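You operate a simulated robot arm through the tools that you are given. There is no shell and no other tool. Be economical: measure what you need, move in short steps, check, and stop when the job is done.

Carry out the task below with a simulated robot arm. There is one attempt and no reset: what you move stays moved.

JOB
Take the white block from the top of the dryer bench and leave it on the drip shelf under the drum taps. Take the steel weight from the lay-up bench and leave it on the top of the vice bench. Put the ticket that says "A 20" from the lay-up bench on the top of the vice bench. Fetch the brown pad and set it in the wash tray. Put the damp tray on the back of the bench by the light box. Do these in any order. Set down upright: white block, steel weight.

The check looks at the end state, three seconds after you hand in, the way a careful person would. Anything else that was tipped, shoved, dropped, spilled or broken makes it a failure.

ROBOT AND FRAMES
A 7-joint arm with a vacuum gripper on a trunk, on a base that drives. Base frame: it is fixed to the floor where the robot stands at the start and does not move with it; the origin is under the middle of the robot, x ahead of it, y to its left, z up. Readings come in cm, degrees, newtons and seconds.
With the tool pointing down near the work surface it reaches from about 10 to 80 cm from the robot's upright axis, wherever it stands. Its first joint turns from -166.0 to 166.0 degrees. Places, roughly: back of the bench by the light box [110, 1310, 90]; brown pad (5x8x5 cm) [40, 840, 90]; damp tray (17x12x3 cm) [60, 930, 90]; drip shelf under the drum taps [30, 160, 60]; steel weight [150, 675, 100]; ticket [125, 650, 75]; top of the vice bench [130, 910, 80]; wash tray (20x15x5 cm) [70, 810, 90]; white block (8x5x5 cm) [50, 0, 90]. Payload 1.88 kg.
Tool frame: the origin (TCP) lies in the middle of the cups' lips, and z points out of the cups. The gripper has 1 cup of 3.2 cm across, covering 3.2 by 3.2 cm (tool x, y); the bellows give 1.4 cm. With the vacuum on, a cup seals on a smooth face that it is pressed against (1 to 4 N); it does not hold porous or soft things. The pull reaches 41 N.
Orientation is that of the tool frame in the base frame, as a unit quaternion [x, y, z, w]. With the cups facing straight down, the tool's x points along the base's -x, its y along +y and its z along -z.

CONTROLS
- The arm moves only by the tool jog_arm. Its argument "steps" is a list of rows, each a list of 3 entries, a list of its own where there are three numbers: the turn, a rotation vector about the tool's x, y, z in degrees, then the shift along the tool's x, y, z in cm, then the vacuum: 1 switches it on, 0 off. In form: [[[rx, ry, rz], [tx, ty, tz], vacuum], ...]. A call has 1 to 12 rows; each row is the pose to reach, as a shift and turn from the pose commanded when the call began, along the tool's axes at that moment. Each row takes 0.2 s and may step no farther than 5 cm and 8.6 degrees from the row before; otherwise, or with a gripper value out of range, the whole call is refused. Where a pose cannot be reached the arm comes as near as it can. A force on the tool above 40 N (or 10 N above the force at the start of the call, whichever is more), or a blocked arm, ends the call early, and 0.2 s more pass. The pull builds up within a second once a cup has sealed. Time passes only in rows, and 0.2 s behind the last, so rows that repeat a pose give it time. It gives the time, the measured TCP pose, the force on the tool (base axes) and the pull of the vacuum at its end, in the units of the frame above (readings bear some noise), with the torque about the TCP (base axes, N m) and any sound that the robot's microphone picked up, and new pictures: "pictures" is both (left out), scene, wrist or none.
- Cameras (640 x 400 px; columns grow to the right, rows downward): "scene" is now at [1.95, 13.8, 147.47]; the picture's right is [-0.30, -0.95, 0.00], its down [-0.63, 0.20, -0.75] and it looks along [0.72, -0.23, -0.66] (base axes); focal length 260 px, centre (320, 200). "wrist" rides on the gripper at [8.2, 1.4, -21.6] in the tool frame; the picture's right is [-0.17, 0.99, 0.00], its down [-0.91, -0.15, -0.37] and it looks along [-0.37, -0.06, 0.93] (tool axes); focal length 243 px, centre (320, 200). There is no depth. A picture from a camera that has moved, and an enlarged one, comes with that camera's place and axes in the base frame and with its lens.
- lift_body(by): slides the trunk up (or, below 0, down) by that many cm; the arm and the scene camera ride with it, the base frame stays. It gives what a move gives, with no picture.
- roll_base(legs): drives the robot by 1 to 6 legs, each [ahead, left, turn to the left] in cm, cm and degrees, along the robot's own axes; the way and the turn of a leg run together, so that a leg with both is an arc; at most 150 cm and 180 degrees a leg. The arm and the cameras ride along, it lands a little off, and it stops where it bumps. It gives what a move gives, and a new picture of the scene camera.
- aim_head(pan, tilt): turns the head with the scene camera to pan (to the left, within 155 degrees either way) and tilt (down, from -29 to 69), counted from straight ahead of the robot. It gives what a move gives, and a new picture of the scene camera.
- inspect(camera, box): a new picture of the part [left, top, right, bottom] of that camera's present view, enlarged. It takes no simulated time.
- finish_job(): hands the job in; it is judged then, once.

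Work in short steps. Places have to be worked out from the pictures, the camera data and where the tool is seen: move nearer, look again, correct. Check each grasp and each placing, and mend what went wrong. You have 165 turns and 260 pictures in all, those below and enlarged ones among them. Switch the vacuum off and draw the arm clear of the work before you hand the job in, unless the task says otherwise; then end with one line.

The tools are called after "Request:" as name(argument=value, ...) on one line, values as JSON. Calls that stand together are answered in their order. jog_arm: Moves the arm, as the interface text tells. Its arguments: {"type":"object","properties":{"steps":{"type":"array","items":{"type":"array"}},"pictures":{"type":"string","enum":["both","scene","wrist","none"]}},"required":["steps"]} The other tools are called the same way: lift_body (by) slides the trunk up or down; roll_base (legs) drives the base; aim_head (pan, tilt) turns the head that bears the scene camera; inspect (camera, box) takes an enlarged picture of a part of a camera's view; finish_job () hands the job in.

At the start:

```text
t: 0.0
tcp_pos: [52.53, 8.1, 110.39]
tcp_rot: [0.0, 1.0, 0.001, 0.0]
force: [0.8, 0.7, -0.6]
moment: [-0.02, 0.0, 0.0]
pull: 0.0
trunk travel left (down, up): [-42.5, 16.5]
robot x, y, heading: [-0.07, 0.01, -0.3]
head pan, tilt: [-17.6, 41.1]
```

scene: 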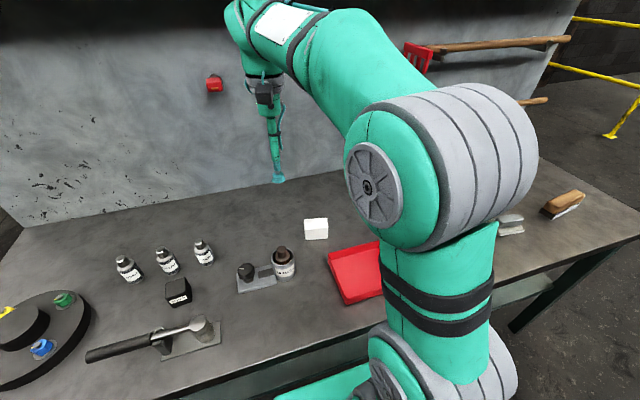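
wrist: 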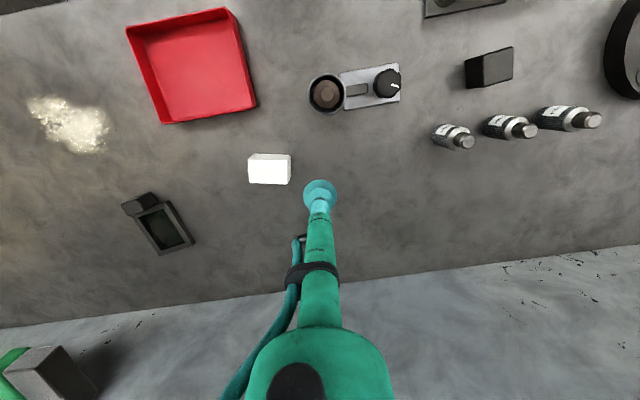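

The white block lies near [53, -1, 88] by both cameras. I'll enlarge it to see its top face.

Request:
inspect(camera="wrist", box=[220, 130, 340, 205])

Request:
inspect(camera="scene", box=[260, 195, 380, 270])

```text
5.33 times, centred on (280, 168) of wrist
camera zoom: at [44.28, 9.51, 131.97], right [0.17, 0.99, 0.0], down [0.91, -0.15, 0.37], along [0.37, -0.06, -0.93], focal length 1294 px, centre (533, 373)
```

zoom: 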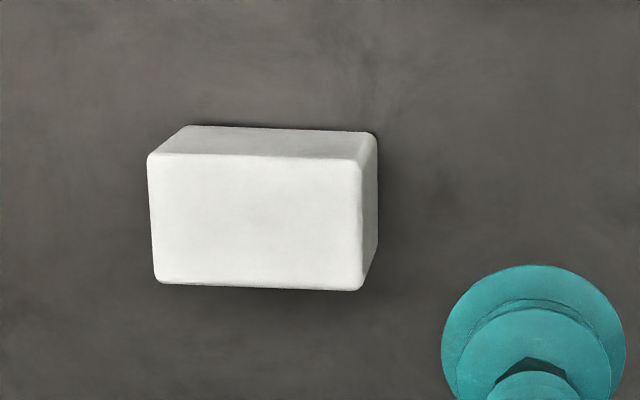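

```text
5.33 times, centred on (320, 232) of scene
camera zoom: at [1.95, 13.8, 147.47], right [-0.3, -0.95, 0.0], down [-0.63, 0.2, -0.75], along [0.72, -0.23, -0.66], focal length 1390 px, centre (320, 27)
```

zoom: 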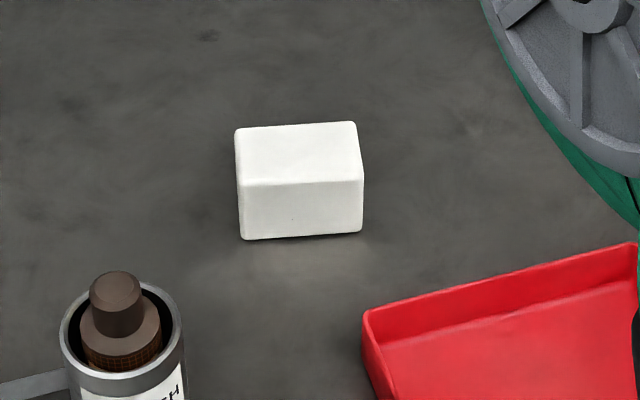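

The block's top centre is about [54.1, -1.6, 90]. I move above it, to about 2.5 cm over the top.

Request:
jog_arm(steps=[[[0, 0, 0], [-0.8, -4.5, 1], 0], [[0, 0, 0], [-1.6, -9.3, 2], 0], [[0, 0, 0], [-1.6, -9.7, 6.5], 0], [[0, 0, 0], [-1.6, -9.7, 11.2], 0], [[0, 0, 0], [-1.6, -9.7, 15.5], 0], [[0, 0, 0], [-1.6, -9.7, 17.2], 0], [[0, 0, 0], [-1.6, -9.7, 17.2], 0]])

```text
t: 1.6
tcp_pos: [54.14, -1.71, 92.97]
tcp_rot: [0.0, 1.0, 0.0, 0.0]
force: [0.3, 0.4, -0.6]
moment: [0.01, -0.01, 0.03]
pull: 0.0
trunk travel left (down, up): [-42.5, 16.5]
robot x, y, heading: [0.11, 0.06, 0.2]
head pan, tilt: [-17.6, 41.1]
camera scene: at [1.95, 13.8, 147.47], right [-0.3, -0.95, 0.0], down [-0.63, 0.2, -0.75], along [0.72, -0.23, -0.66], focal length 260 px, centre (320, 200)
camera wrist: at [45.9, -0.3, 114.61], right [0.17, 0.99, 0.0], down [0.91, -0.15, 0.37], along [0.37, -0.06, -0.93], focal length 243 px, centre (320, 200)
```

scene: 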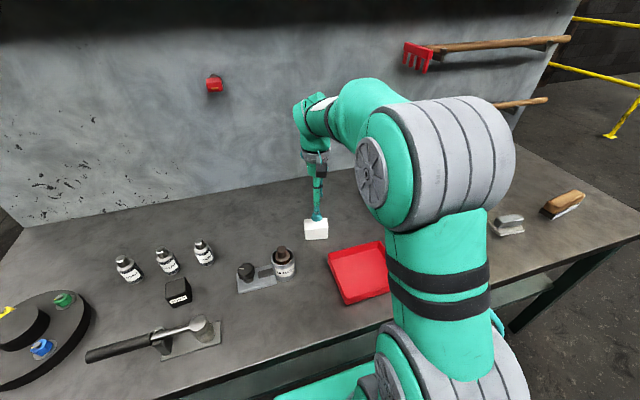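
wrist: 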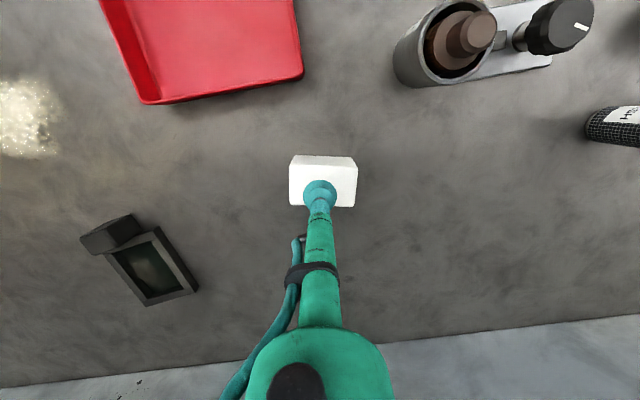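

The cup sits over the block's middle. I go down in small steps with the vacuum on until it presses.

Request:
jog_arm(steps=[[[0, 0, 0], [0.2, 0.3, 1.5], 1], [[0, 0, 0], [0.2, 0.3, 2.5], 1], [[0, 0, 0], [0.2, 0.3, 3.0], 1], [[0, 0, 0], [0.2, 0.3, 3.4], 1], [[0, 0, 0], [0.2, 0.3, 3.4], 1], [[0, 0, 0], [0.2, 0.3, 3.4], 1], [[0, 0, 0], [0.2, 0.3, 3.4], 1], [[0, 0, 0], [0.2, 0.3, 3.4], 1]], pictures="none")

```text
t: 3.4
tcp_pos: [53.82, -1.26, 89.76]
tcp_rot: [0.0, 1.0, 0.0, 0.002]
force: [2.8, 5.7, 23.8]
moment: [-0.09, -0.07, 0.02]
pull: 40.7
trunk travel left (down, up): [-42.5, 16.5]
robot x, y, heading: [-0.04, -0.19, -0.1]
head pan, tilt: [-17.6, 41.1]
```

Sealed with full pull. I lift the block and look.

Request:
jog_arm(steps=[[[0, 0, 0], [0, 0, -2], 1], [[0, 0, 0], [0, 0, -6], 1], [[0, 0, 0], [0, 0, -10.5], 1], [[0, 0, 0], [0, 0, -15], 1], [[0, 0, 0], [0, 0, -19], 1], [[0, 0, 0], [0, 0, -19], 1]])

Request:
aim_head(pan=75, tilt=30)

```text
t: 4.8
tcp_pos: [54.18, -1.42, 108.9]
tcp_rot: [-0.001, 1.0, 0.0, 0.0]
force: [-0.1, -0.5, -4.5]
moment: [0.02, 0.01, 0.02]
pull: 40.6
trunk travel left (down, up): [-42.5, 16.5]
robot x, y, heading: [0.11, -0.12, -0.0]
head pan, tilt: [-17.6, 41.1]
camera scene: at [1.94, 13.8, 147.47], right [-0.3, -0.95, 0.0], down [-0.63, 0.2, -0.75], along [0.72, -0.23, -0.66], focal length 260 px, centre (320, 200)
camera wrist: at [46.02, 0.03, 130.45], right [0.17, 0.99, 0.0], down [0.91, -0.15, 0.37], along [0.37, -0.06, -0.93], focal length 243 px, centre (320, 200)
```

scene: 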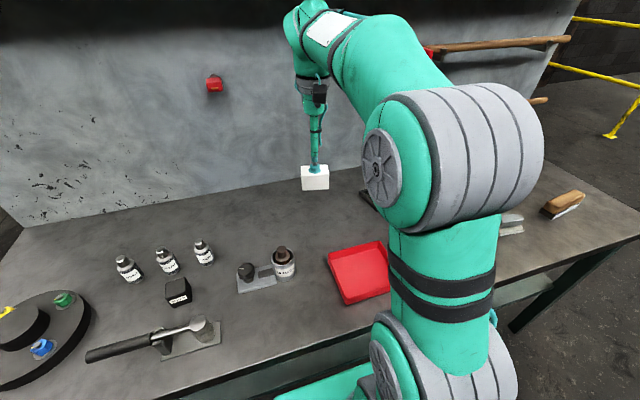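
wrist: 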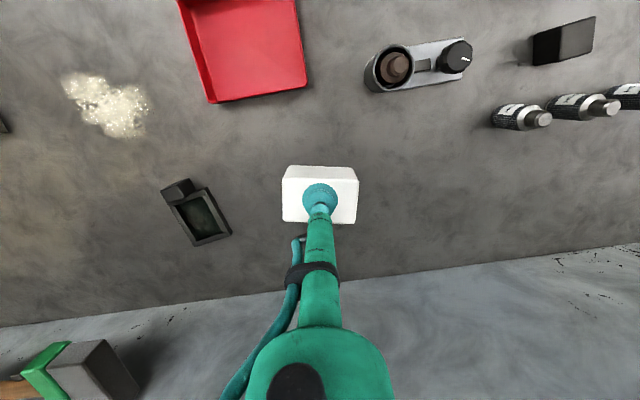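

```text
t: 6.5
tcp_pos: [54.23, -1.37, 108.9]
tcp_rot: [0.0, 1.0, 0.0, 0.0]
force: [0.6, 0.2, -3.9]
moment: [0.01, 0.03, -0.02]
pull: 40.4
trunk travel left (down, up): [-42.5, 16.5]
robot x, y, heading: [0.03, -0.04, 0.1]
head pan, tilt: [75.0, 30.0]
camera scene: at [-3.73, 25.08, 149.17], right [0.97, -0.26, 0.0], down [-0.13, -0.48, -0.87], along [0.22, 0.84, -0.5], focal length 260 px, centre (320, 200)
```

scene: 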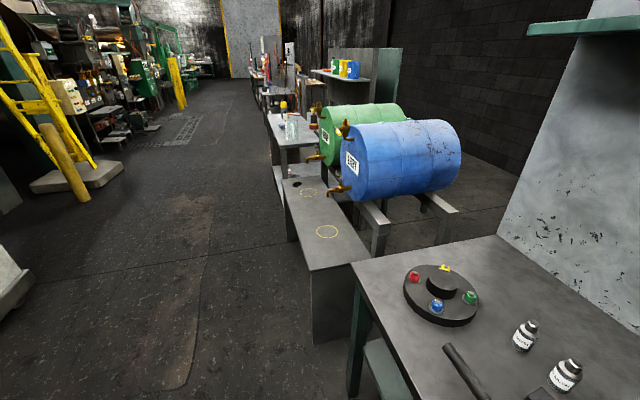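

The drip shelf is the low shelf with the yellow rings: front edge x≈14, spanning y≈112 and up, with rings at about [30,139] and [30,188]. I back off and drive left to y≈158, keeping the arm clear of the drums.

Request:
roll_base(legs=[[-44, 0, 0], [0, 80, 0], [0, 80, 0]])

Request:
aim_head(pan=0, tilt=45)

```text
t: 17.0
tcp_pos: [7.74, 159.88, 108.8]
tcp_rot: [-0.006, 1.0, 0.0, 0.0]
force: [0.1, 0.0, -4.1]
moment: [0.0, 0.03, 0.02]
pull: 40.0
trunk travel left (down, up): [-42.5, 16.5]
robot x, y, heading: [-46.61, 160.79, 0.7]
head pan, tilt: [75.0, 30.0]
camera scene: at [-50.52, 185.59, 149.17], right [0.97, -0.25, 0.0], down [-0.12, -0.48, -0.87], along [0.21, 0.84, -0.5], focal length 260 px, centre (320, 200)
```

scene: 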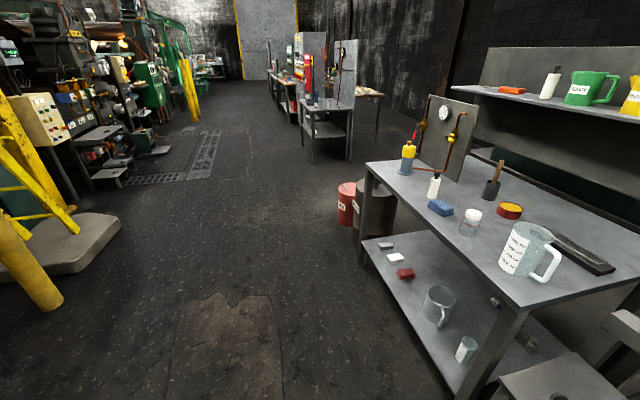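

```text
t: 18.4
tcp_pos: [7.87, 159.9, 108.82]
tcp_rot: [-0.006, 1.0, 0.0, 0.001]
force: [-1.2, 0.5, -4.0]
moment: [0.01, 0.04, -0.03]
pull: 40.2
trunk travel left (down, up): [-42.5, 16.5]
robot x, y, heading: [-46.4, 160.41, 0.6]
head pan, tilt: [0.0, 45.0]
camera scene: at [-44.62, 176.94, 146.91], right [0.01, -1.0, 0.0], down [-0.71, -0.01, -0.71], along [0.71, 0.01, -0.71], focal length 260 px, centre (320, 200)
```

scene: 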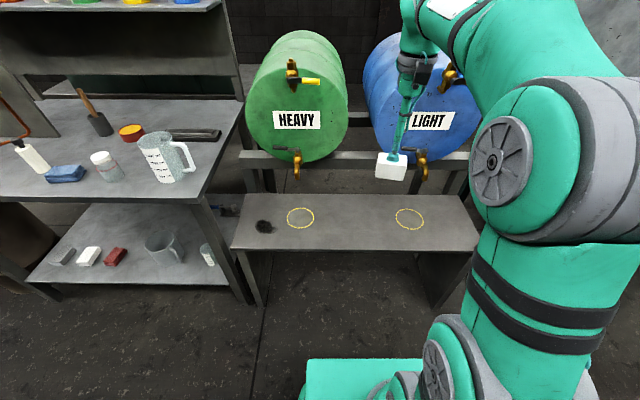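

The shelf top between the two taps is at y≈163, x 15–45. I drive 15 cm ahead and lower the trunk, then look.

Request:
roll_base(legs=[[15, 2, 0]])

Request:
lift_body(by=-25)

Request:
jog_arm(steps=[[[0, 0, 0], [0, 0, 1], 1], [[0, 0, 0], [0, 0, 1], 1]])

```text
t: 19.8
tcp_pos: [22.76, 162.05, 108.65]
tcp_rot: [-0.006, 1.0, -0.001, -0.001]
force: [0.5, 0.8, -3.3]
moment: [0.01, 0.0, 0.01]
pull: 41.0
trunk travel left (down, up): [-42.5, 16.5]
robot x, y, heading: [-31.73, 162.82, 0.6]
head pan, tilt: [0.0, 45.0]
camera scene: at [-29.58, 179.14, 146.91], right [0.01, -1.0, 0.0], down [-0.71, -0.01, -0.71], along [0.71, 0.01, -0.71], focal length 260 px, centre (320, 200)
```

scene: 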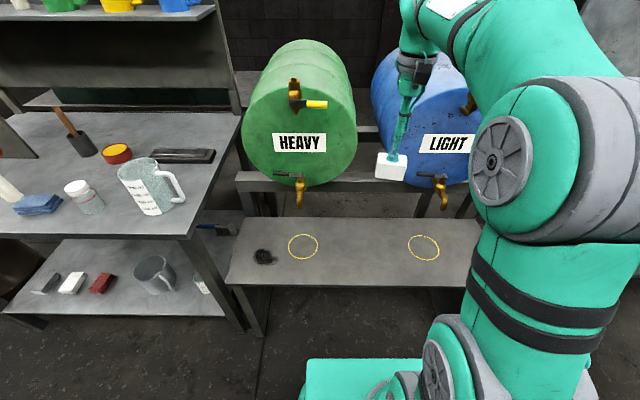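

```text
t: 22.4
tcp_pos: [22.72, 162.07, 83.82]
tcp_rot: [-0.006, 1.0, 0.0, 0.0]
force: [0.1, -0.2, -3.6]
moment: [-0.03, -0.03, -0.01]
pull: 40.7
trunk travel left (down, up): [-17.5, 41.5]
robot x, y, heading: [-31.5, 162.52, 0.5]
head pan, tilt: [0.0, 45.0]
```

```text
t: 23.0
tcp_pos: [22.74, 162.08, 82.93]
tcp_rot: [-0.005, 1.0, 0.0, 0.0]
force: [0.4, 0.1, -4.1]
moment: [-0.02, -0.02, 0.02]
pull: 41.0
trunk travel left (down, up): [-17.5, 41.5]
robot x, y, heading: [-31.43, 162.84, 0.6]
head pan, tilt: [0.0, 45.0]
camera scene: at [-29.59, 179.15, 121.91], right [0.01, -1.0, 0.0], down [-0.71, -0.01, -0.71], along [0.71, 0.01, -0.71], focal length 260 px, centre (320, 200)
camera wrist: at [14.58, 163.29, 104.38], right [0.15, 0.99, 0.0], down [0.92, -0.14, 0.37], along [0.37, -0.06, -0.93], focal length 243 px, centre (320, 200)
```

scene: 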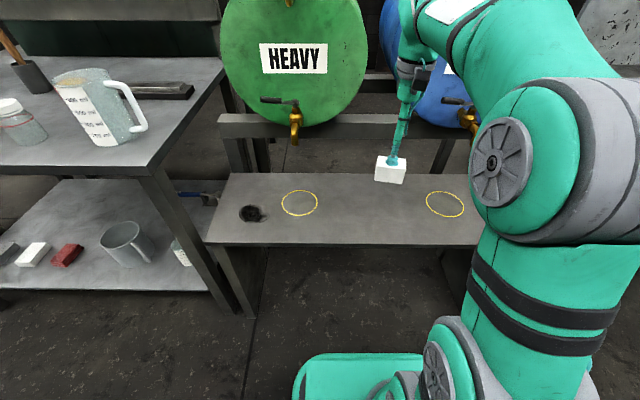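
wrist: 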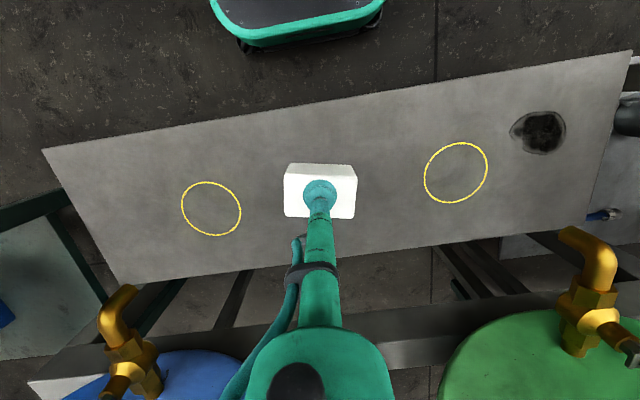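

The shelf height triangulates to about z=58–60. I lower the block near x=26 and feel for contact.

Request:
jog_arm(steps=[[[0, 0, 0], [-2, 0, 4], 1], [[0, 0, 0], [-3, 0, 8.5], 1], [[0, 0, 0], [-3, 0, 12.5], 1], [[0, 0, 0], [-3, 0, 15], 1], [[0, 0, 0], [-3, 0, 16], 1], [[0, 0, 0], [-3, 0, 16], 1]])

```text
t: 24.4
tcp_pos: [25.79, 161.82, 66.76]
tcp_rot: [-0.005, 1.0, -0.001, 0.0]
force: [0.4, 0.0, -3.7]
moment: [0.02, 0.0, -0.01]
pull: 39.8
trunk travel left (down, up): [-17.5, 41.5]
robot x, y, heading: [-31.43, 162.4, 0.7]
head pan, tilt: [0.0, 45.0]
camera scene: at [-29.59, 179.15, 121.91], right [0.01, -1.0, 0.0], down [-0.71, -0.01, -0.71], along [0.71, 0.01, -0.71], focal length 260 px, centre (320, 200)
camera wrist: at [17.6, 163.15, 88.3], right [0.15, 0.99, 0.0], down [0.92, -0.14, 0.37], along [0.37, -0.06, -0.93], focal length 243 px, centre (320, 200)
```

scene: 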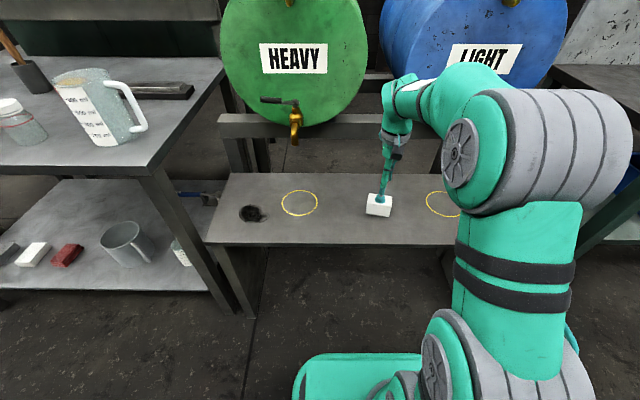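
wrist: 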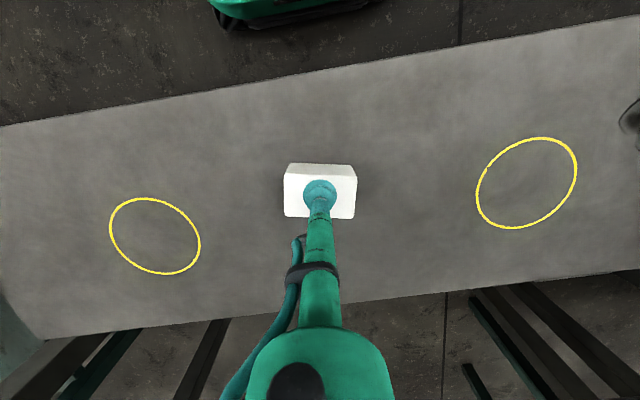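

Not yet touching. I continue in 0.5 cm steps, watching the force.

Request:
jog_arm(steps=[[[0, 0, 0], [0, 0, 0.6], 1], [[0, 0, 0], [0, 0, 1.1], 1], [[0, 0, 0], [0, 0, 1.5], 1], [[0, 0, 0], [0, 0, 1.5], 1]], pictures="none")

```text
t: 25.4
tcp_pos: [25.89, 162.12, 65.26]
tcp_rot: [-0.006, 1.0, -0.001, 0.0]
force: [-0.2, 0.5, -4.2]
moment: [0.0, 0.0, -0.02]
pull: 40.5
trunk travel left (down, up): [-17.5, 41.5]
robot x, y, heading: [-31.43, 162.76, 0.9]
head pan, tilt: [0.0, 45.0]
```

Request:
jog_arm(steps=[[[0, 0, 0], [0, 0, 0.5], 1], [[0, 0, 0], [0, 0, 0.9], 1], [[0, 0, 0], [0, 0, 1.2], 1], [[0, 0, 0], [0, 0, 1.2], 1]], pictures="wrist")

```text
t: 26.4
tcp_pos: [25.89, 162.19, 64.39]
tcp_rot: [-0.006, 1.0, 0.0, 0.004]
force: [6.4, -5.7, 30.5]
moment: [0.01, 0.11, -0.12]
pull: 40.7
trunk travel left (down, up): [-17.5, 41.5]
robot x, y, heading: [-31.52, 162.67, 0.7]
head pan, tilt: [0.0, 45.0]
camera wrist: at [17.42, 163.39, 85.9], right [0.15, 0.99, 0.0], down [0.91, -0.14, 0.38], along [0.38, -0.06, -0.92], focal length 243 px, centre (320, 200)
```

wrist: 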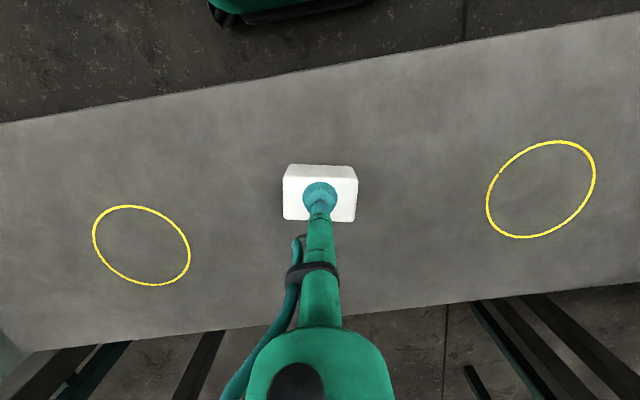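

Block is down on the shelf (30 N press). I ease up slightly, release and wait for the vacuum to bleed, then rise.

Request:
jog_arm(steps=[[[0, 0, 0], [0, 0, -0.3], 1], [[0, 0, 0], [0, 0, -0.3], 0], [[0, 0, 0], [0, 0, -0.3], 0], [[0, 0, 0], [0, 0, -0.3], 0], [[0, 0, 0], [0, 0, -0.3], 0], [[0, 0, 0], [0, 0, -0.3], 0], [[0, 0, 0], [0, 0, -1], 0], [[0, 0, 0], [0, 0, -2.5], 0], [[0, 0, 0], [0, 0, -5], 0], [[0, 0, 0], [0, 0, -9], 0], [[0, 0, 0], [1, 0, -13], 0]])

```text
t: 28.8
tcp_pos: [24.75, 162.17, 77.04]
tcp_rot: [-0.005, 1.0, 0.0, -0.002]
force: [0.2, -0.7, 0.1]
moment: [-0.03, 0.03, -0.03]
pull: 0.0
trunk travel left (down, up): [-17.5, 41.5]
robot x, y, heading: [-31.36, 162.81, 0.6]
head pan, tilt: [0.0, 45.0]
camera scene: at [-29.57, 179.14, 121.9], right [0.01, -1.0, 0.0], down [-0.71, -0.01, -0.71], along [0.71, 0.01, -0.71], focal length 260 px, centre (320, 200)
camera wrist: at [16.57, 163.44, 98.68], right [0.16, 0.99, 0.0], down [0.92, -0.14, 0.37], along [0.37, -0.06, -0.93], focal length 243 px, centre (320, 200)
```

scene: 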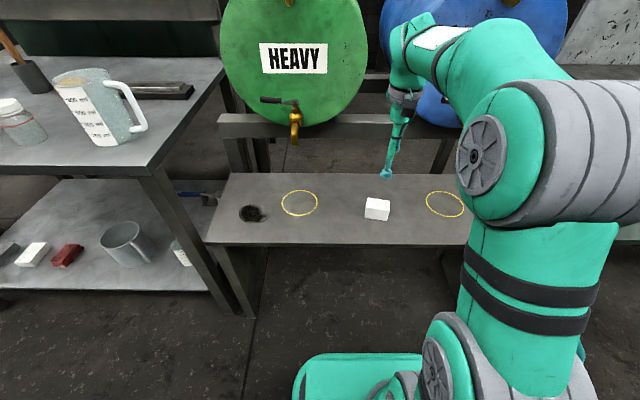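
wrist: 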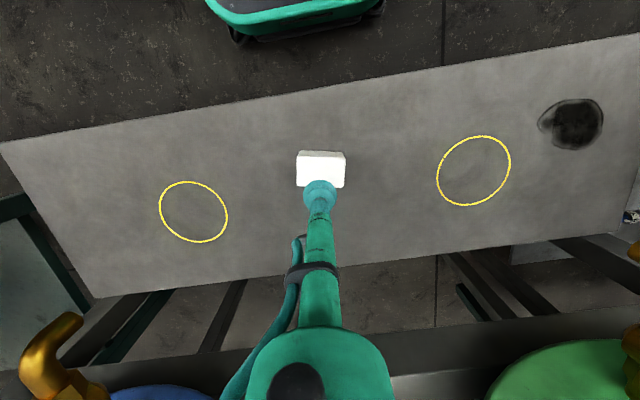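

The white block stands on the drip shelf. I back away, raise the trunk, and drive left along the aisle toward the lay-up bench.

Request:
roll_base(legs=[[-55, 0, 0]])

Request:
lift_body(by=25)

Request:
roll_base(legs=[[0, 130, 0], [0, 130, 0]])

Request:
aim_head(pan=60, tilt=20)

```text
t: 31.9
tcp_pos: [-29.07, 161.48, 77.15]
tcp_rot: [-0.005, 1.0, 0.0, 0.0]
force: [-0.3, -0.4, -0.1]
moment: [0.0, 0.02, -0.01]
pull: 0.1
trunk travel left (down, up): [-17.5, 41.5]
robot x, y, heading: [-85.28, 162.17, 0.7]
head pan, tilt: [0.0, 45.0]
camera scene: at [-83.35, 178.49, 121.91], right [0.01, -1.0, 0.0], down [-0.71, -0.01, -0.71], along [0.71, 0.01, -0.71], focal length 260 px, centre (320, 200)
```

scene: 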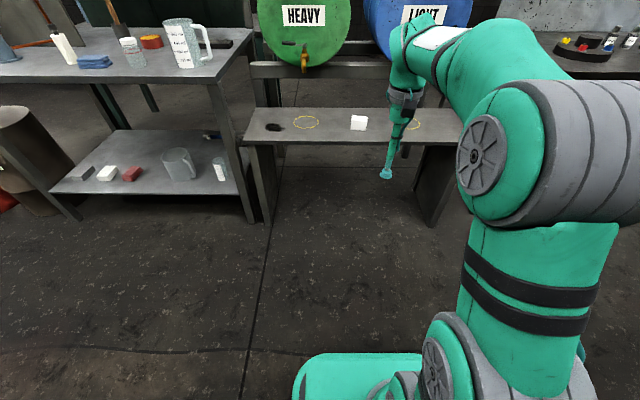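

```text
t: 34.5
tcp_pos: [-28.99, 161.62, 102.07]
tcp_rot: [-0.007, 1.0, 0.0, 0.0]
force: [0.5, 0.3, -1.2]
moment: [0.02, -0.03, -0.04]
pull: 0.1
trunk travel left (down, up): [-42.5, 16.5]
robot x, y, heading: [-85.24, 161.86, 0.6]
head pan, tilt: [0.0, 45.0]
```

```text
t: 47.1
tcp_pos: [-40.67, 423.11, 102.11]
tcp_rot: [-0.027, 1.0, 0.0, 0.0]
force: [0.6, -0.7, -0.1]
moment: [0.01, 0.02, 0.0]
pull: 0.1
trunk travel left (down, up): [-42.5, 16.5]
robot x, y, heading: [-96.86, 421.67, 3.1]
head pan, tilt: [0.0, 45.0]
camera scene: at [-95.67, 437.71, 146.91], right [0.05, -1.0, 0.0], down [-0.71, -0.04, -0.71], along [0.71, 0.04, -0.71], focal length 260 px, centre (320, 200)
```

scene: 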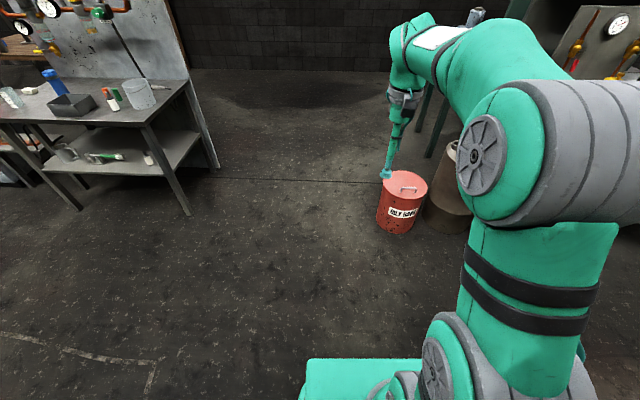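

```text
t: 48.4
tcp_pos: [-40.62, 423.03, 102.07]
tcp_rot: [-0.028, 1.0, 0.0, 0.0]
force: [-0.7, 1.5, 0.3]
moment: [-0.01, -0.01, 0.01]
pull: 0.1
trunk travel left (down, up): [-42.5, 16.5]
robot x, y, heading: [-96.46, 421.43, 3.3]
head pan, tilt: [60.0, 20.0]
camera scene: at [-99.57, 445.58, 150.77], right [0.89, -0.45, 0.0], down [-0.16, -0.31, -0.94], along [0.43, 0.84, -0.34], focal length 260 px, centre (320, 200)
```

scene: 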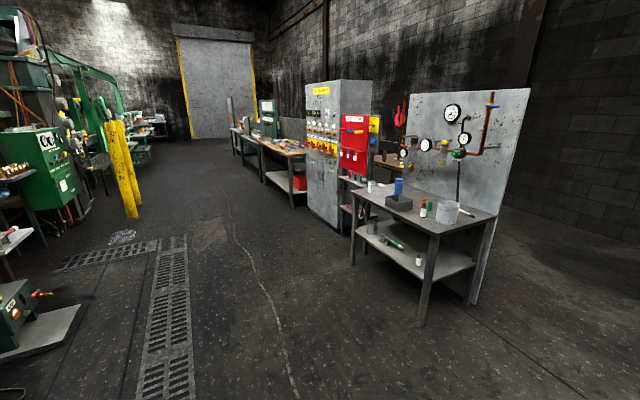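

The lay-up bench seems to be set back between the gauge table (y≈544–635) and the tall cabinet (y≈713+). I drive to y≈670 and look straight in.

Request:
roll_base(legs=[[0, 125, -3], [0, 122, 0]])

Request:
aim_head(pan=0, tilt=25)

```text
t: 60.4
tcp_pos: [-49.51, 666.27, 102.09]
tcp_rot: [-0.016, 1.0, 0.0, -0.001]
force: [0.0, 0.1, 0.7]
moment: [0.04, -0.04, 0.01]
pull: 0.0
trunk travel left (down, up): [-42.5, 16.5]
robot x, y, heading: [-106.13, 665.37, 1.6]
head pan, tilt: [60.0, 20.0]
camera scene: at [-107.98, 690.06, 150.78], right [0.88, -0.47, 0.0], down [-0.16, -0.3, -0.94], along [0.44, 0.83, -0.34], focal length 260 px, centre (320, 200)
```

scene: 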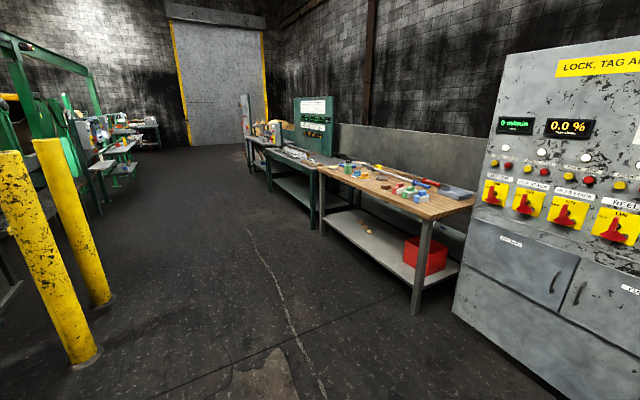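

```text
t: 61.7
tcp_pos: [-49.54, 666.21, 102.08]
tcp_rot: [-0.015, 1.0, 0.0, 0.001]
force: [-0.5, -0.1, -0.1]
moment: [0.01, 0.0, 0.02]
pull: 0.0
trunk travel left (down, up): [-42.5, 16.5]
robot x, y, heading: [-105.29, 665.32, 1.7]
head pan, tilt: [0.0, 25.0]
camera scene: at [-103.17, 682.15, 149.97], right [0.03, -1.0, 0.0], down [-0.42, -0.01, -0.91], along [0.91, 0.03, -0.42], focal length 260 px, centre (320, 200)
```

scene: 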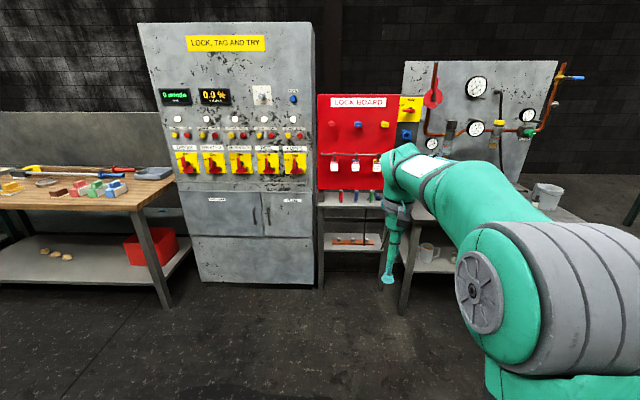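

Neither item is visible from here; the lay-up and vice benches (x≈125–150) must stand behind these boards, facing a rear aisle. I go back to the opening at y≈490 and look in.

Request:
roll_base(legs=[[0, -90, -1.5], [0, -88, 0]])

Request:
aim_head(pan=15, tilt=20)

```text
t: 70.8
tcp_pos: [-47.8, 484.56, 102.07]
tcp_rot: [-0.003, 1.0, 0.001, 0.001]
force: [0.0, 0.1, -0.1]
moment: [-0.02, 0.0, 0.0]
pull: 0.2
trunk travel left (down, up): [-42.5, 16.5]
robot x, y, heading: [-104.32, 485.4, 0.4]
head pan, tilt: [0.0, 25.0]
camera scene: at [-100.97, 501.71, 149.96], right [0.01, -1.0, 0.0], down [-0.42, 0.0, -0.91], along [0.91, 0.01, -0.42], focal length 260 px, centre (320, 200)
```

scene: 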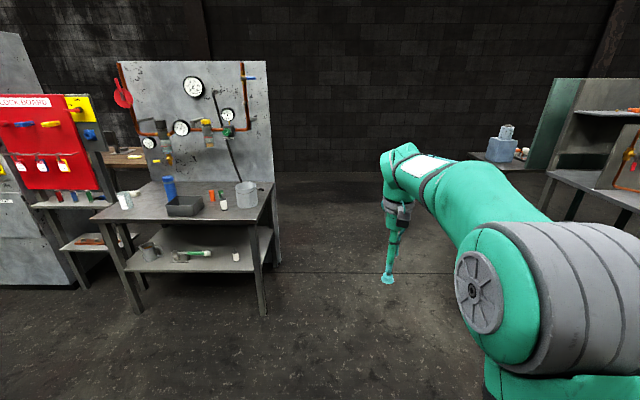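

```text
t: 71.6
tcp_pos: [-47.7, 484.62, 102.09]
tcp_rot: [-0.004, 1.0, 0.0, 0.001]
force: [0.6, 0.6, 0.4]
moment: [0.01, 0.0, 0.05]
pull: 0.1
trunk travel left (down, up): [-42.5, 16.5]
robot x, y, heading: [-103.99, 484.94, 0.6]
head pan, tilt: [15.0, 20.0]
camera scene: at [-101.21, 504.11, 150.77], right [0.27, -0.96, 0.0], down [-0.33, -0.09, -0.94], along [0.91, 0.25, -0.34], focal length 260 px, centre (320, 200)
```

scene: 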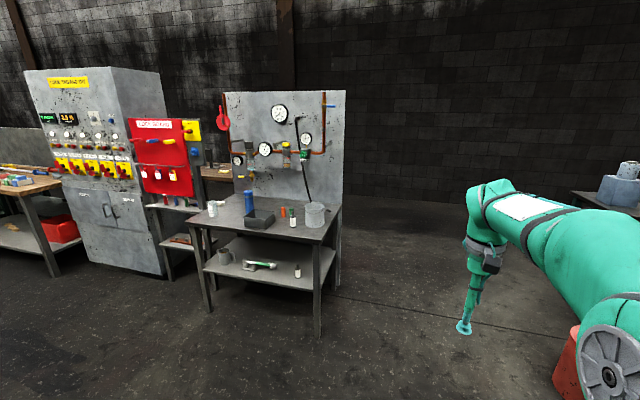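

A wooden bench is visible behind the lock board, and there is free floor back to the wall (x≈320). I drive in through the opening at y≈480 and look left.

Request:
roll_base(legs=[[150, -5, 0], [70, 0, 0]])

Request:
aim_head(pan=80, tilt=25)

```text
refused: leg 1 is longer than a leg can be; nothing moved
```

```text
t: 72.9
tcp_pos: [-47.81, 484.57, 102.07]
tcp_rot: [-0.004, 1.0, 0.0, 0.0]
force: [-0.2, -0.2, -1.1]
moment: [-0.01, 0.01, -0.02]
pull: 0.2
trunk travel left (down, up): [-42.5, 16.5]
robot x, y, heading: [-103.89, 485.33, 0.7]
head pan, tilt: [80.0, 25.0]
camera scene: at [-108.66, 510.7, 149.97], right [0.99, -0.16, 0.0], down [-0.07, -0.42, -0.91], along [0.15, 0.89, -0.42], focal length 260 px, centre (320, 200)
```

scene: 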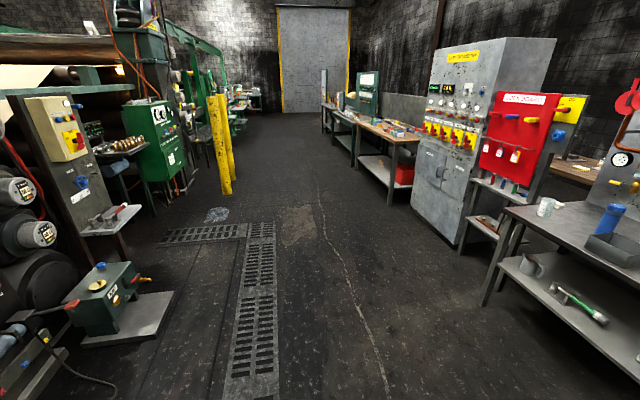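

Leg too long; I split it.

Request:
roll_base(legs=[[120, -5, 0], [100, 0, 0]])

```text
t: 83.5
tcp_pos: [166.6, 475.33, 102.11]
tcp_rot: [0.016, 1.0, -0.001, -0.001]
force: [-0.3, 1.1, -0.2]
moment: [0.02, 0.01, -0.02]
pull: 0.1
trunk travel left (down, up): [-42.5, 16.5]
robot x, y, heading: [110.33, 478.35, -1.7]
head pan, tilt: [80.0, 25.0]
camera scene: at [106.75, 503.82, 149.96], right [0.98, -0.2, 0.0], down [-0.09, -0.41, -0.91], along [0.18, 0.89, -0.42], focal length 260 px, centre (320, 200)
```

scene: 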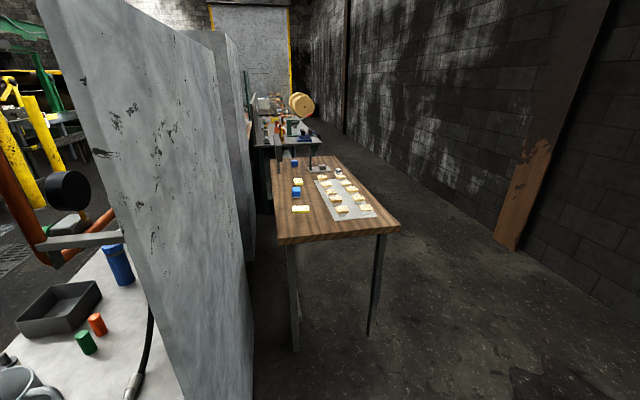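

The lay-up bench is straight ahead in this picture, with tickets laid on it. I enlarge.

Request:
inspect(camera="scene", box=[250, 90, 410, 250])

```text
2.50 times, centred on (330, 170) of scene
camera zoom: at [106.75, 503.82, 149.96], right [0.98, -0.2, 0.0], down [-0.09, -0.41, -0.91], along [0.18, 0.89, -0.42], focal length 651 px, centre (295, 275)
```

zoom: 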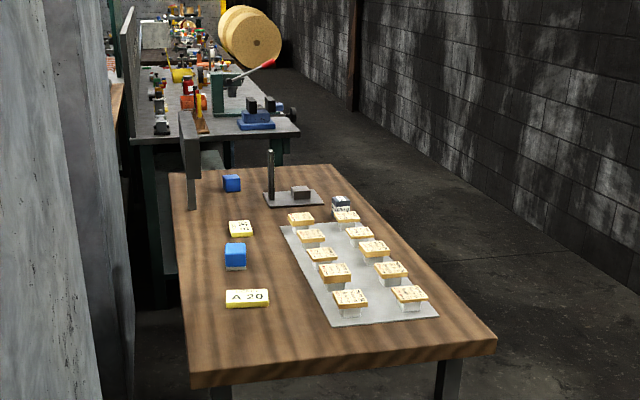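

The "A 20" ticket computes to about [124, 652, 75]; bench spans x 107–177, y≥617. I turn to face +y and approach its short end, partway first.

Request:
roll_base(legs=[[30, 0, 0], [0, 0, 91.7], [75, 0, 0]])

Request:
aim_head(pan=0, tilt=35)

```text
t: 93.2
tcp_pos: [138.06, 609.15, 102.08]
tcp_rot: [0.716, -0.698, 0.0, 0.0]
force: [-0.3, -0.8, -0.5]
moment: [0.03, 0.01, -0.01]
pull: 0.0
trunk travel left (down, up): [-42.5, 16.5]
robot x, y, heading: [138.28, 553.35, 91.2]
head pan, tilt: [80.0, 25.0]
camera scene: at [112.9, 547.82, 149.96], right [0.15, 0.99, 0.0], down [0.42, -0.06, -0.91], along [-0.9, 0.13, -0.42], focal length 260 px, centre (320, 200)
```

scene: 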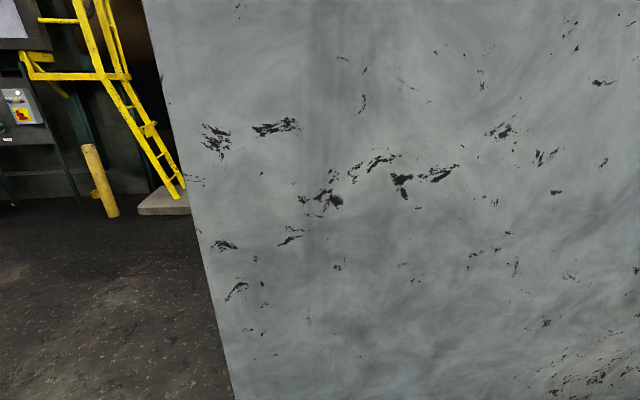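

```text
t: 94.7
tcp_pos: [138.17, 609.21, 102.15]
tcp_rot: [0.717, -0.697, 0.0, 0.0]
force: [0.3, -0.3, 0.4]
moment: [-0.01, 0.01, -0.01]
pull: 0.0
trunk travel left (down, up): [-42.5, 16.5]
robot x, y, heading: [138.32, 553.02, 91.3]
head pan, tilt: [0.0, 35.0]
camera scene: at [121.77, 555.28, 148.39], right [1.0, 0.03, 0.0], down [0.02, -0.57, -0.82], along [-0.02, 0.82, -0.57], focal length 260 px, centre (320, 200)
```

scene: 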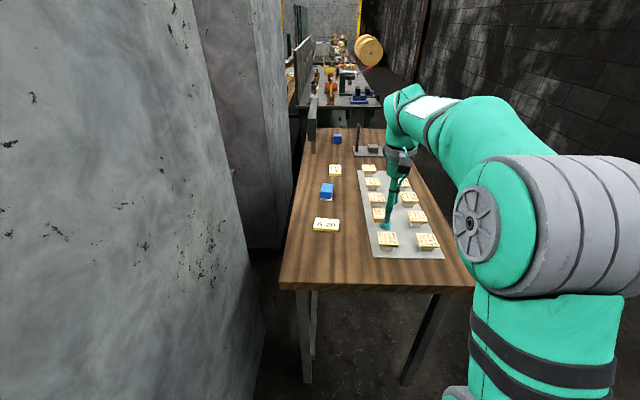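

Request:
inspect(camera="scene", box=[290, 110, 450, 270])

Request:
inspect(camera="scene", box=[300, 115, 390, 171])

```text
2.50 times, centred on (370, 190) of scene
camera zoom: at [121.77, 555.28, 148.39], right [1.0, 0.03, 0.0], down [0.02, -0.57, -0.82], along [-0.02, 0.82, -0.57], focal length 651 px, centre (195, 225)
```

zoom: 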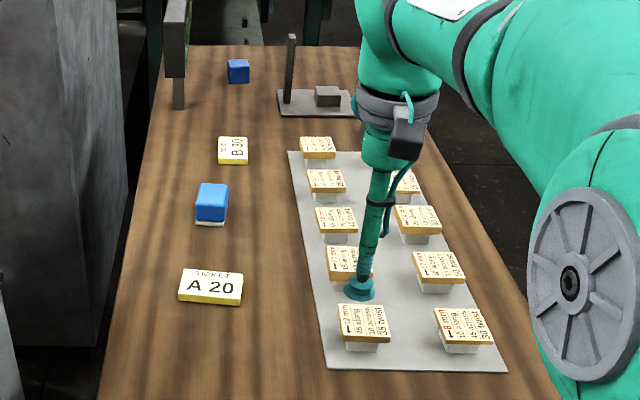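

```text
7.11 times, centred on (345, 143) of scene
camera zoom: at [121.77, 555.28, 148.39], right [1.0, 0.03, 0.0], down [0.02, -0.57, -0.82], along [-0.02, 0.82, -0.57], focal length 1853 px, centre (142, 605)
```

zoom: 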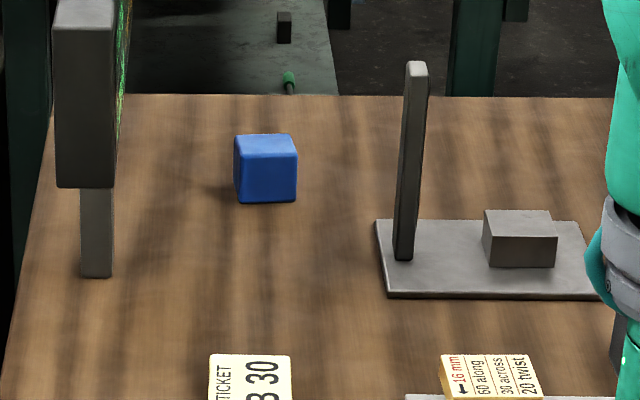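

I take a wrist picture for a second vantage on the ticket and the bench height.

Request:
jog_arm(steps=[[[0, 0, 0], [0, 0, -4], 0], [[0, 0, 0], [0, 0, -4], 0]], pictures="wrist")

```text
t: 95.3
tcp_pos: [138.34, 609.33, 106.06]
tcp_rot: [0.716, -0.698, 0.001, 0.001]
force: [0.1, -0.4, -0.4]
moment: [0.02, 0.0, -0.01]
pull: 0.0
trunk travel left (down, up): [-42.5, 16.5]
robot x, y, heading: [138.31, 553.14, 91.3]
head pan, tilt: [0.0, 35.0]
camera wrist: at [137.18, 601.11, 127.63], right [-0.99, 0.14, 0.0], down [0.13, 0.92, 0.37], along [0.05, 0.37, -0.93], focal length 243 px, centre (320, 200)
```

wrist: 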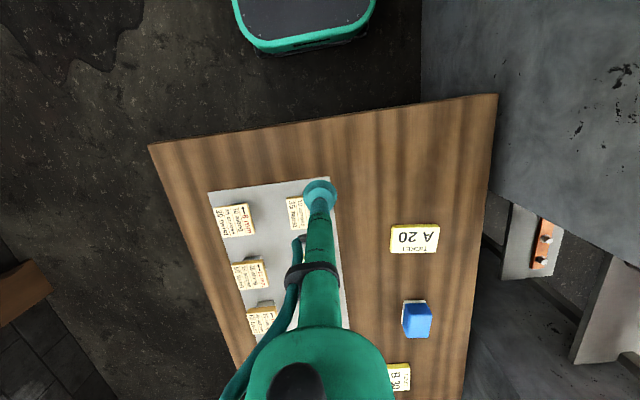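

Two views agree: ticket top at about [122, 629, 86]. I shift the base a little closer, then bring the cup over it.

Request:
roll_base(legs=[[8, 7, -1]])

Request:
jog_arm(steps=[[[0, 0, 0], [0, 0, 0], 0]])

```text
t: 96.5
tcp_pos: [132.27, 617.41, 106.07]
tcp_rot: [0.71, -0.704, 0.001, 0.001]
force: [0.4, 0.2, -0.3]
moment: [-0.03, 0.04, 0.01]
pull: 0.0
trunk travel left (down, up): [-42.5, 16.5]
robot x, y, heading: [131.47, 561.18, 90.3]
head pan, tilt: [0.0, 35.0]
camera scene: at [114.74, 563.6, 148.39], right [1.0, 0.01, 0.0], down [0.01, -0.57, -0.82], along [-0.01, 0.82, -0.57], focal length 260 px, centre (320, 200)
```

scene: 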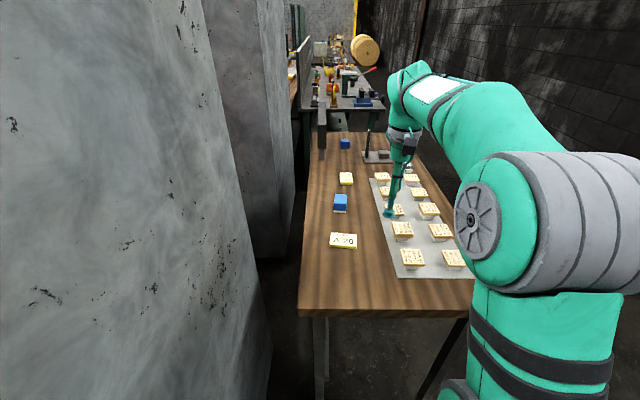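

```text
t: 96.9
tcp_pos: [132.25, 617.31, 106.06]
tcp_rot: [0.71, -0.705, 0.0, 0.0]
force: [-0.3, 0.0, -0.6]
moment: [0.01, 0.02, 0.04]
pull: 0.0
trunk travel left (down, up): [-42.5, 16.5]
robot x, y, heading: [130.88, 560.66, 90.4]
head pan, tilt: [0.0, 35.0]
camera scene: at [114.73, 563.59, 148.39], right [1.0, 0.01, 0.0], down [0.01, -0.57, -0.82], along [-0.01, 0.82, -0.57], focal length 260 px, centre (320, 200)
camera wrist: at [130.94, 609.16, 127.6], right [-0.99, 0.16, 0.0], down [0.15, 0.92, 0.37], along [0.06, 0.37, -0.93], focal length 243 px, centre (320, 200)
```

scene: 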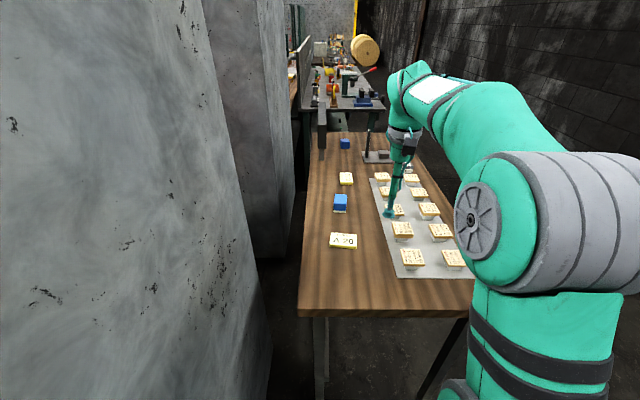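
wrist: 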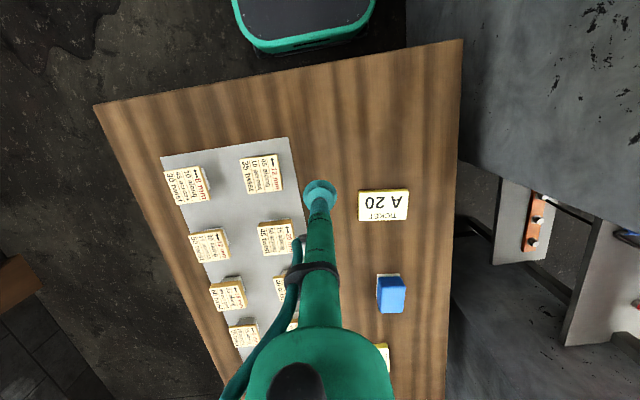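

Consistent: ticket at [122.2, 628.6]. I move above it, to z≈89.

Request:
jog_arm(steps=[[[0, 0, 0], [-3, 3, 2], 0], [[0, 0, 0], [-6, 6, 4], 0], [[0, 0, 0], [-9, 9, 6], 0], [[0, 0, 0], [-11.3, 10, 9], 0], [[0, 0, 0], [-11.3, 10, 13.5], 0], [[0, 0, 0], [-11.3, 10, 16.5], 0], [[0, 0, 0], [-11.3, 10, 16.5], 0]], pictures="wrist")

```text
t: 98.5
tcp_pos: [122.32, 628.71, 89.8]
tcp_rot: [0.71, -0.704, 0.001, 0.001]
force: [-0.2, 0.0, -0.2]
moment: [0.0, 0.01, -0.04]
pull: 0.0
trunk travel left (down, up): [-42.5, 16.5]
robot x, y, heading: [130.81, 560.65, 90.7]
head pan, tilt: [0.0, 35.0]
camera wrist: at [120.89, 620.48, 111.37], right [-0.99, 0.16, 0.0], down [0.15, 0.92, 0.37], along [0.06, 0.37, -0.93], focal length 243 px, centre (320, 200)
```

wrist: 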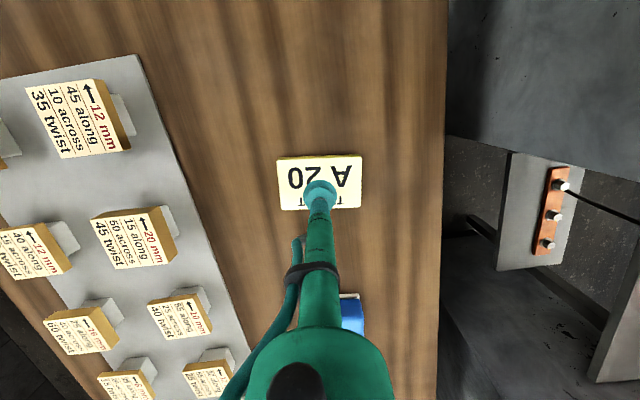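

The cup is over the ticket's centre. Down with vacuum.

Request:
jog_arm(steps=[[[0, 0, 0], [0.3, 0, 1.5], 1], [[0, 0, 0], [0.3, 0, 2.5], 1], [[0, 0, 0], [0.3, 0, 3.2], 1], [[0, 0, 0], [0.3, 0, 3.7], 1], [[0, 0, 0], [0.3, 0, 4.1], 1], [[0, 0, 0], [0.3, 0, 4.4], 1], [[0, 0, 0], [0.3, 0, 4.4], 1], [[0, 0, 0], [0.3, 0, 4.4], 1], [[0, 0, 0], [0.3, 0, 4.4], 1]], pictures="none")

```text
t: 100.5
tcp_pos: [122.2, 628.4, 85.37]
tcp_rot: [0.71, -0.704, -0.001, -0.002]
force: [-0.2, 10.5, 26.3]
moment: [-0.15, 0.0, 0.03]
pull: 40.8
trunk travel left (down, up): [-42.5, 16.5]
robot x, y, heading: [130.97, 560.74, 90.8]
head pan, tilt: [0.0, 35.0]
```

Sealed. I lift it and bring it in toward the robot.

Request:
jog_arm(steps=[[[0, 0, 0], [0, 0, -2], 1], [[0, 0, 0], [0, 0, -6], 1], [[0, 0, 0], [0, 0, -10], 1], [[0, 0, 0], [0, 0, -15], 1], [[0, 0, 0], [3, -2, -18], 1], [[0, 0, 0], [7, -5, -18], 1], [[0, 0, 0], [11, -8, -18], 1], [[0, 0, 0], [15, -9, -18], 1], [[0, 0, 0], [18, -9, -18], 1], [[0, 0, 0], [18, -9, -18], 1]])

Request:
inspect(camera="scene", box=[290, 30, 450, 190])

```text
t: 102.7
tcp_pos: [131.31, 610.34, 103.27]
tcp_rot: [0.71, -0.705, 0.001, 0.001]
force: [0.1, 0.0, -0.7]
moment: [0.01, 0.0, 0.02]
pull: 40.7
trunk travel left (down, up): [-42.5, 16.5]
robot x, y, heading: [131.17, 560.77, 90.5]
head pan, tilt: [0.0, 35.0]
camera scene: at [114.73, 563.56, 148.39], right [1.0, 0.01, 0.0], down [0.01, -0.57, -0.82], along [-0.01, 0.82, -0.57], focal length 260 px, centre (320, 200)
camera wrist: at [129.96, 602.2, 124.75], right [-0.99, 0.16, 0.0], down [0.15, 0.92, 0.37], along [0.06, 0.37, -0.93], focal length 243 px, centre (320, 200)
```

scene: 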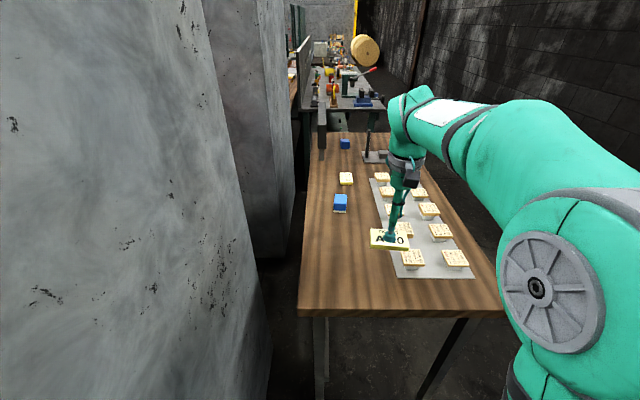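
wrist: 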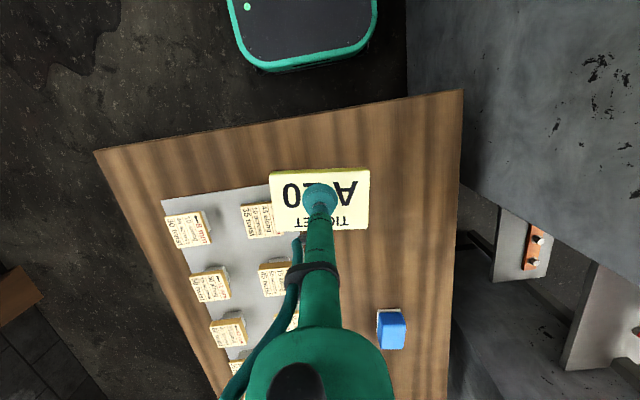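

```text
2.50 times, centred on (370, 110) of scene
camera zoom: at [114.73, 563.56, 148.39], right [1.0, 0.01, 0.0], down [0.01, -0.57, -0.82], along [-0.01, 0.82, -0.57], focal length 651 px, centre (195, 425)
```

zoom: 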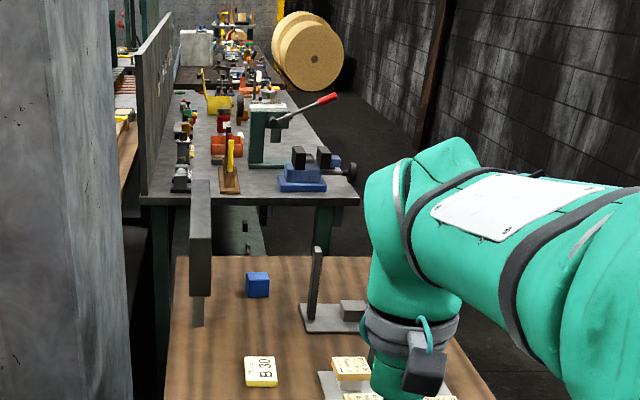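

Holding the ticket. Next: back off, shift right into the rear aisle (x≈222), and go along it; on the way I look at the lay-up bench from the side for the steel weight.

Request:
roll_base(legs=[[-35, 0, 0], [0, -92, 0], [130, 0, 0]])

Request:
aim_head(pan=80, tilt=35)

```text
t: 115.5
tcp_pos: [214.75, 705.21, 103.21]
tcp_rot: [0.731, -0.682, 0.0, 0.0]
force: [0.2, 0.9, -0.3]
moment: [-0.01, -0.02, 0.01]
pull: 40.9
trunk travel left (down, up): [-42.5, 16.5]
robot x, y, heading: [217.9, 655.78, 94.2]
head pan, tilt: [0.0, 35.0]
camera scene: at [201.24, 657.21, 148.39], right [1.0, 0.07, 0.0], down [0.04, -0.57, -0.82], along [-0.06, 0.82, -0.57], focal length 260 px, centre (320, 200)
```

scene: 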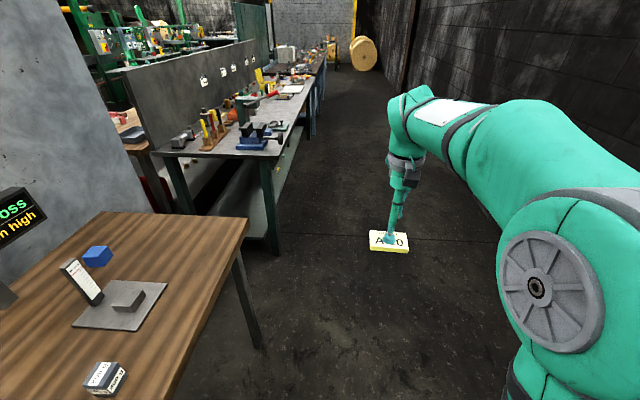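

```text
t: 117.0
tcp_pos: [214.84, 704.88, 103.23]
tcp_rot: [0.732, -0.682, 0.001, 0.001]
force: [0.2, -0.1, -0.2]
moment: [0.0, -0.01, -0.03]
pull: 40.4
trunk travel left (down, up): [-42.5, 16.5]
robot x, y, heading: [217.87, 655.59, 94.2]
head pan, tilt: [80.0, 35.0]
camera scene: at [193.12, 649.33, 148.39], right [0.1, 0.99, 0.0], down [0.57, -0.06, -0.82], along [-0.81, 0.08, -0.57], focal length 260 px, centre (320, 200)
```

scene: 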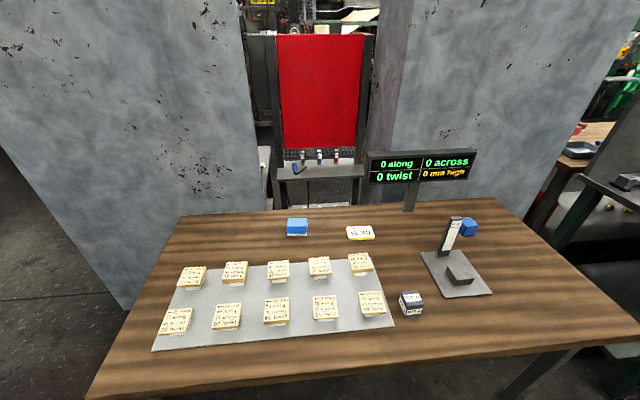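

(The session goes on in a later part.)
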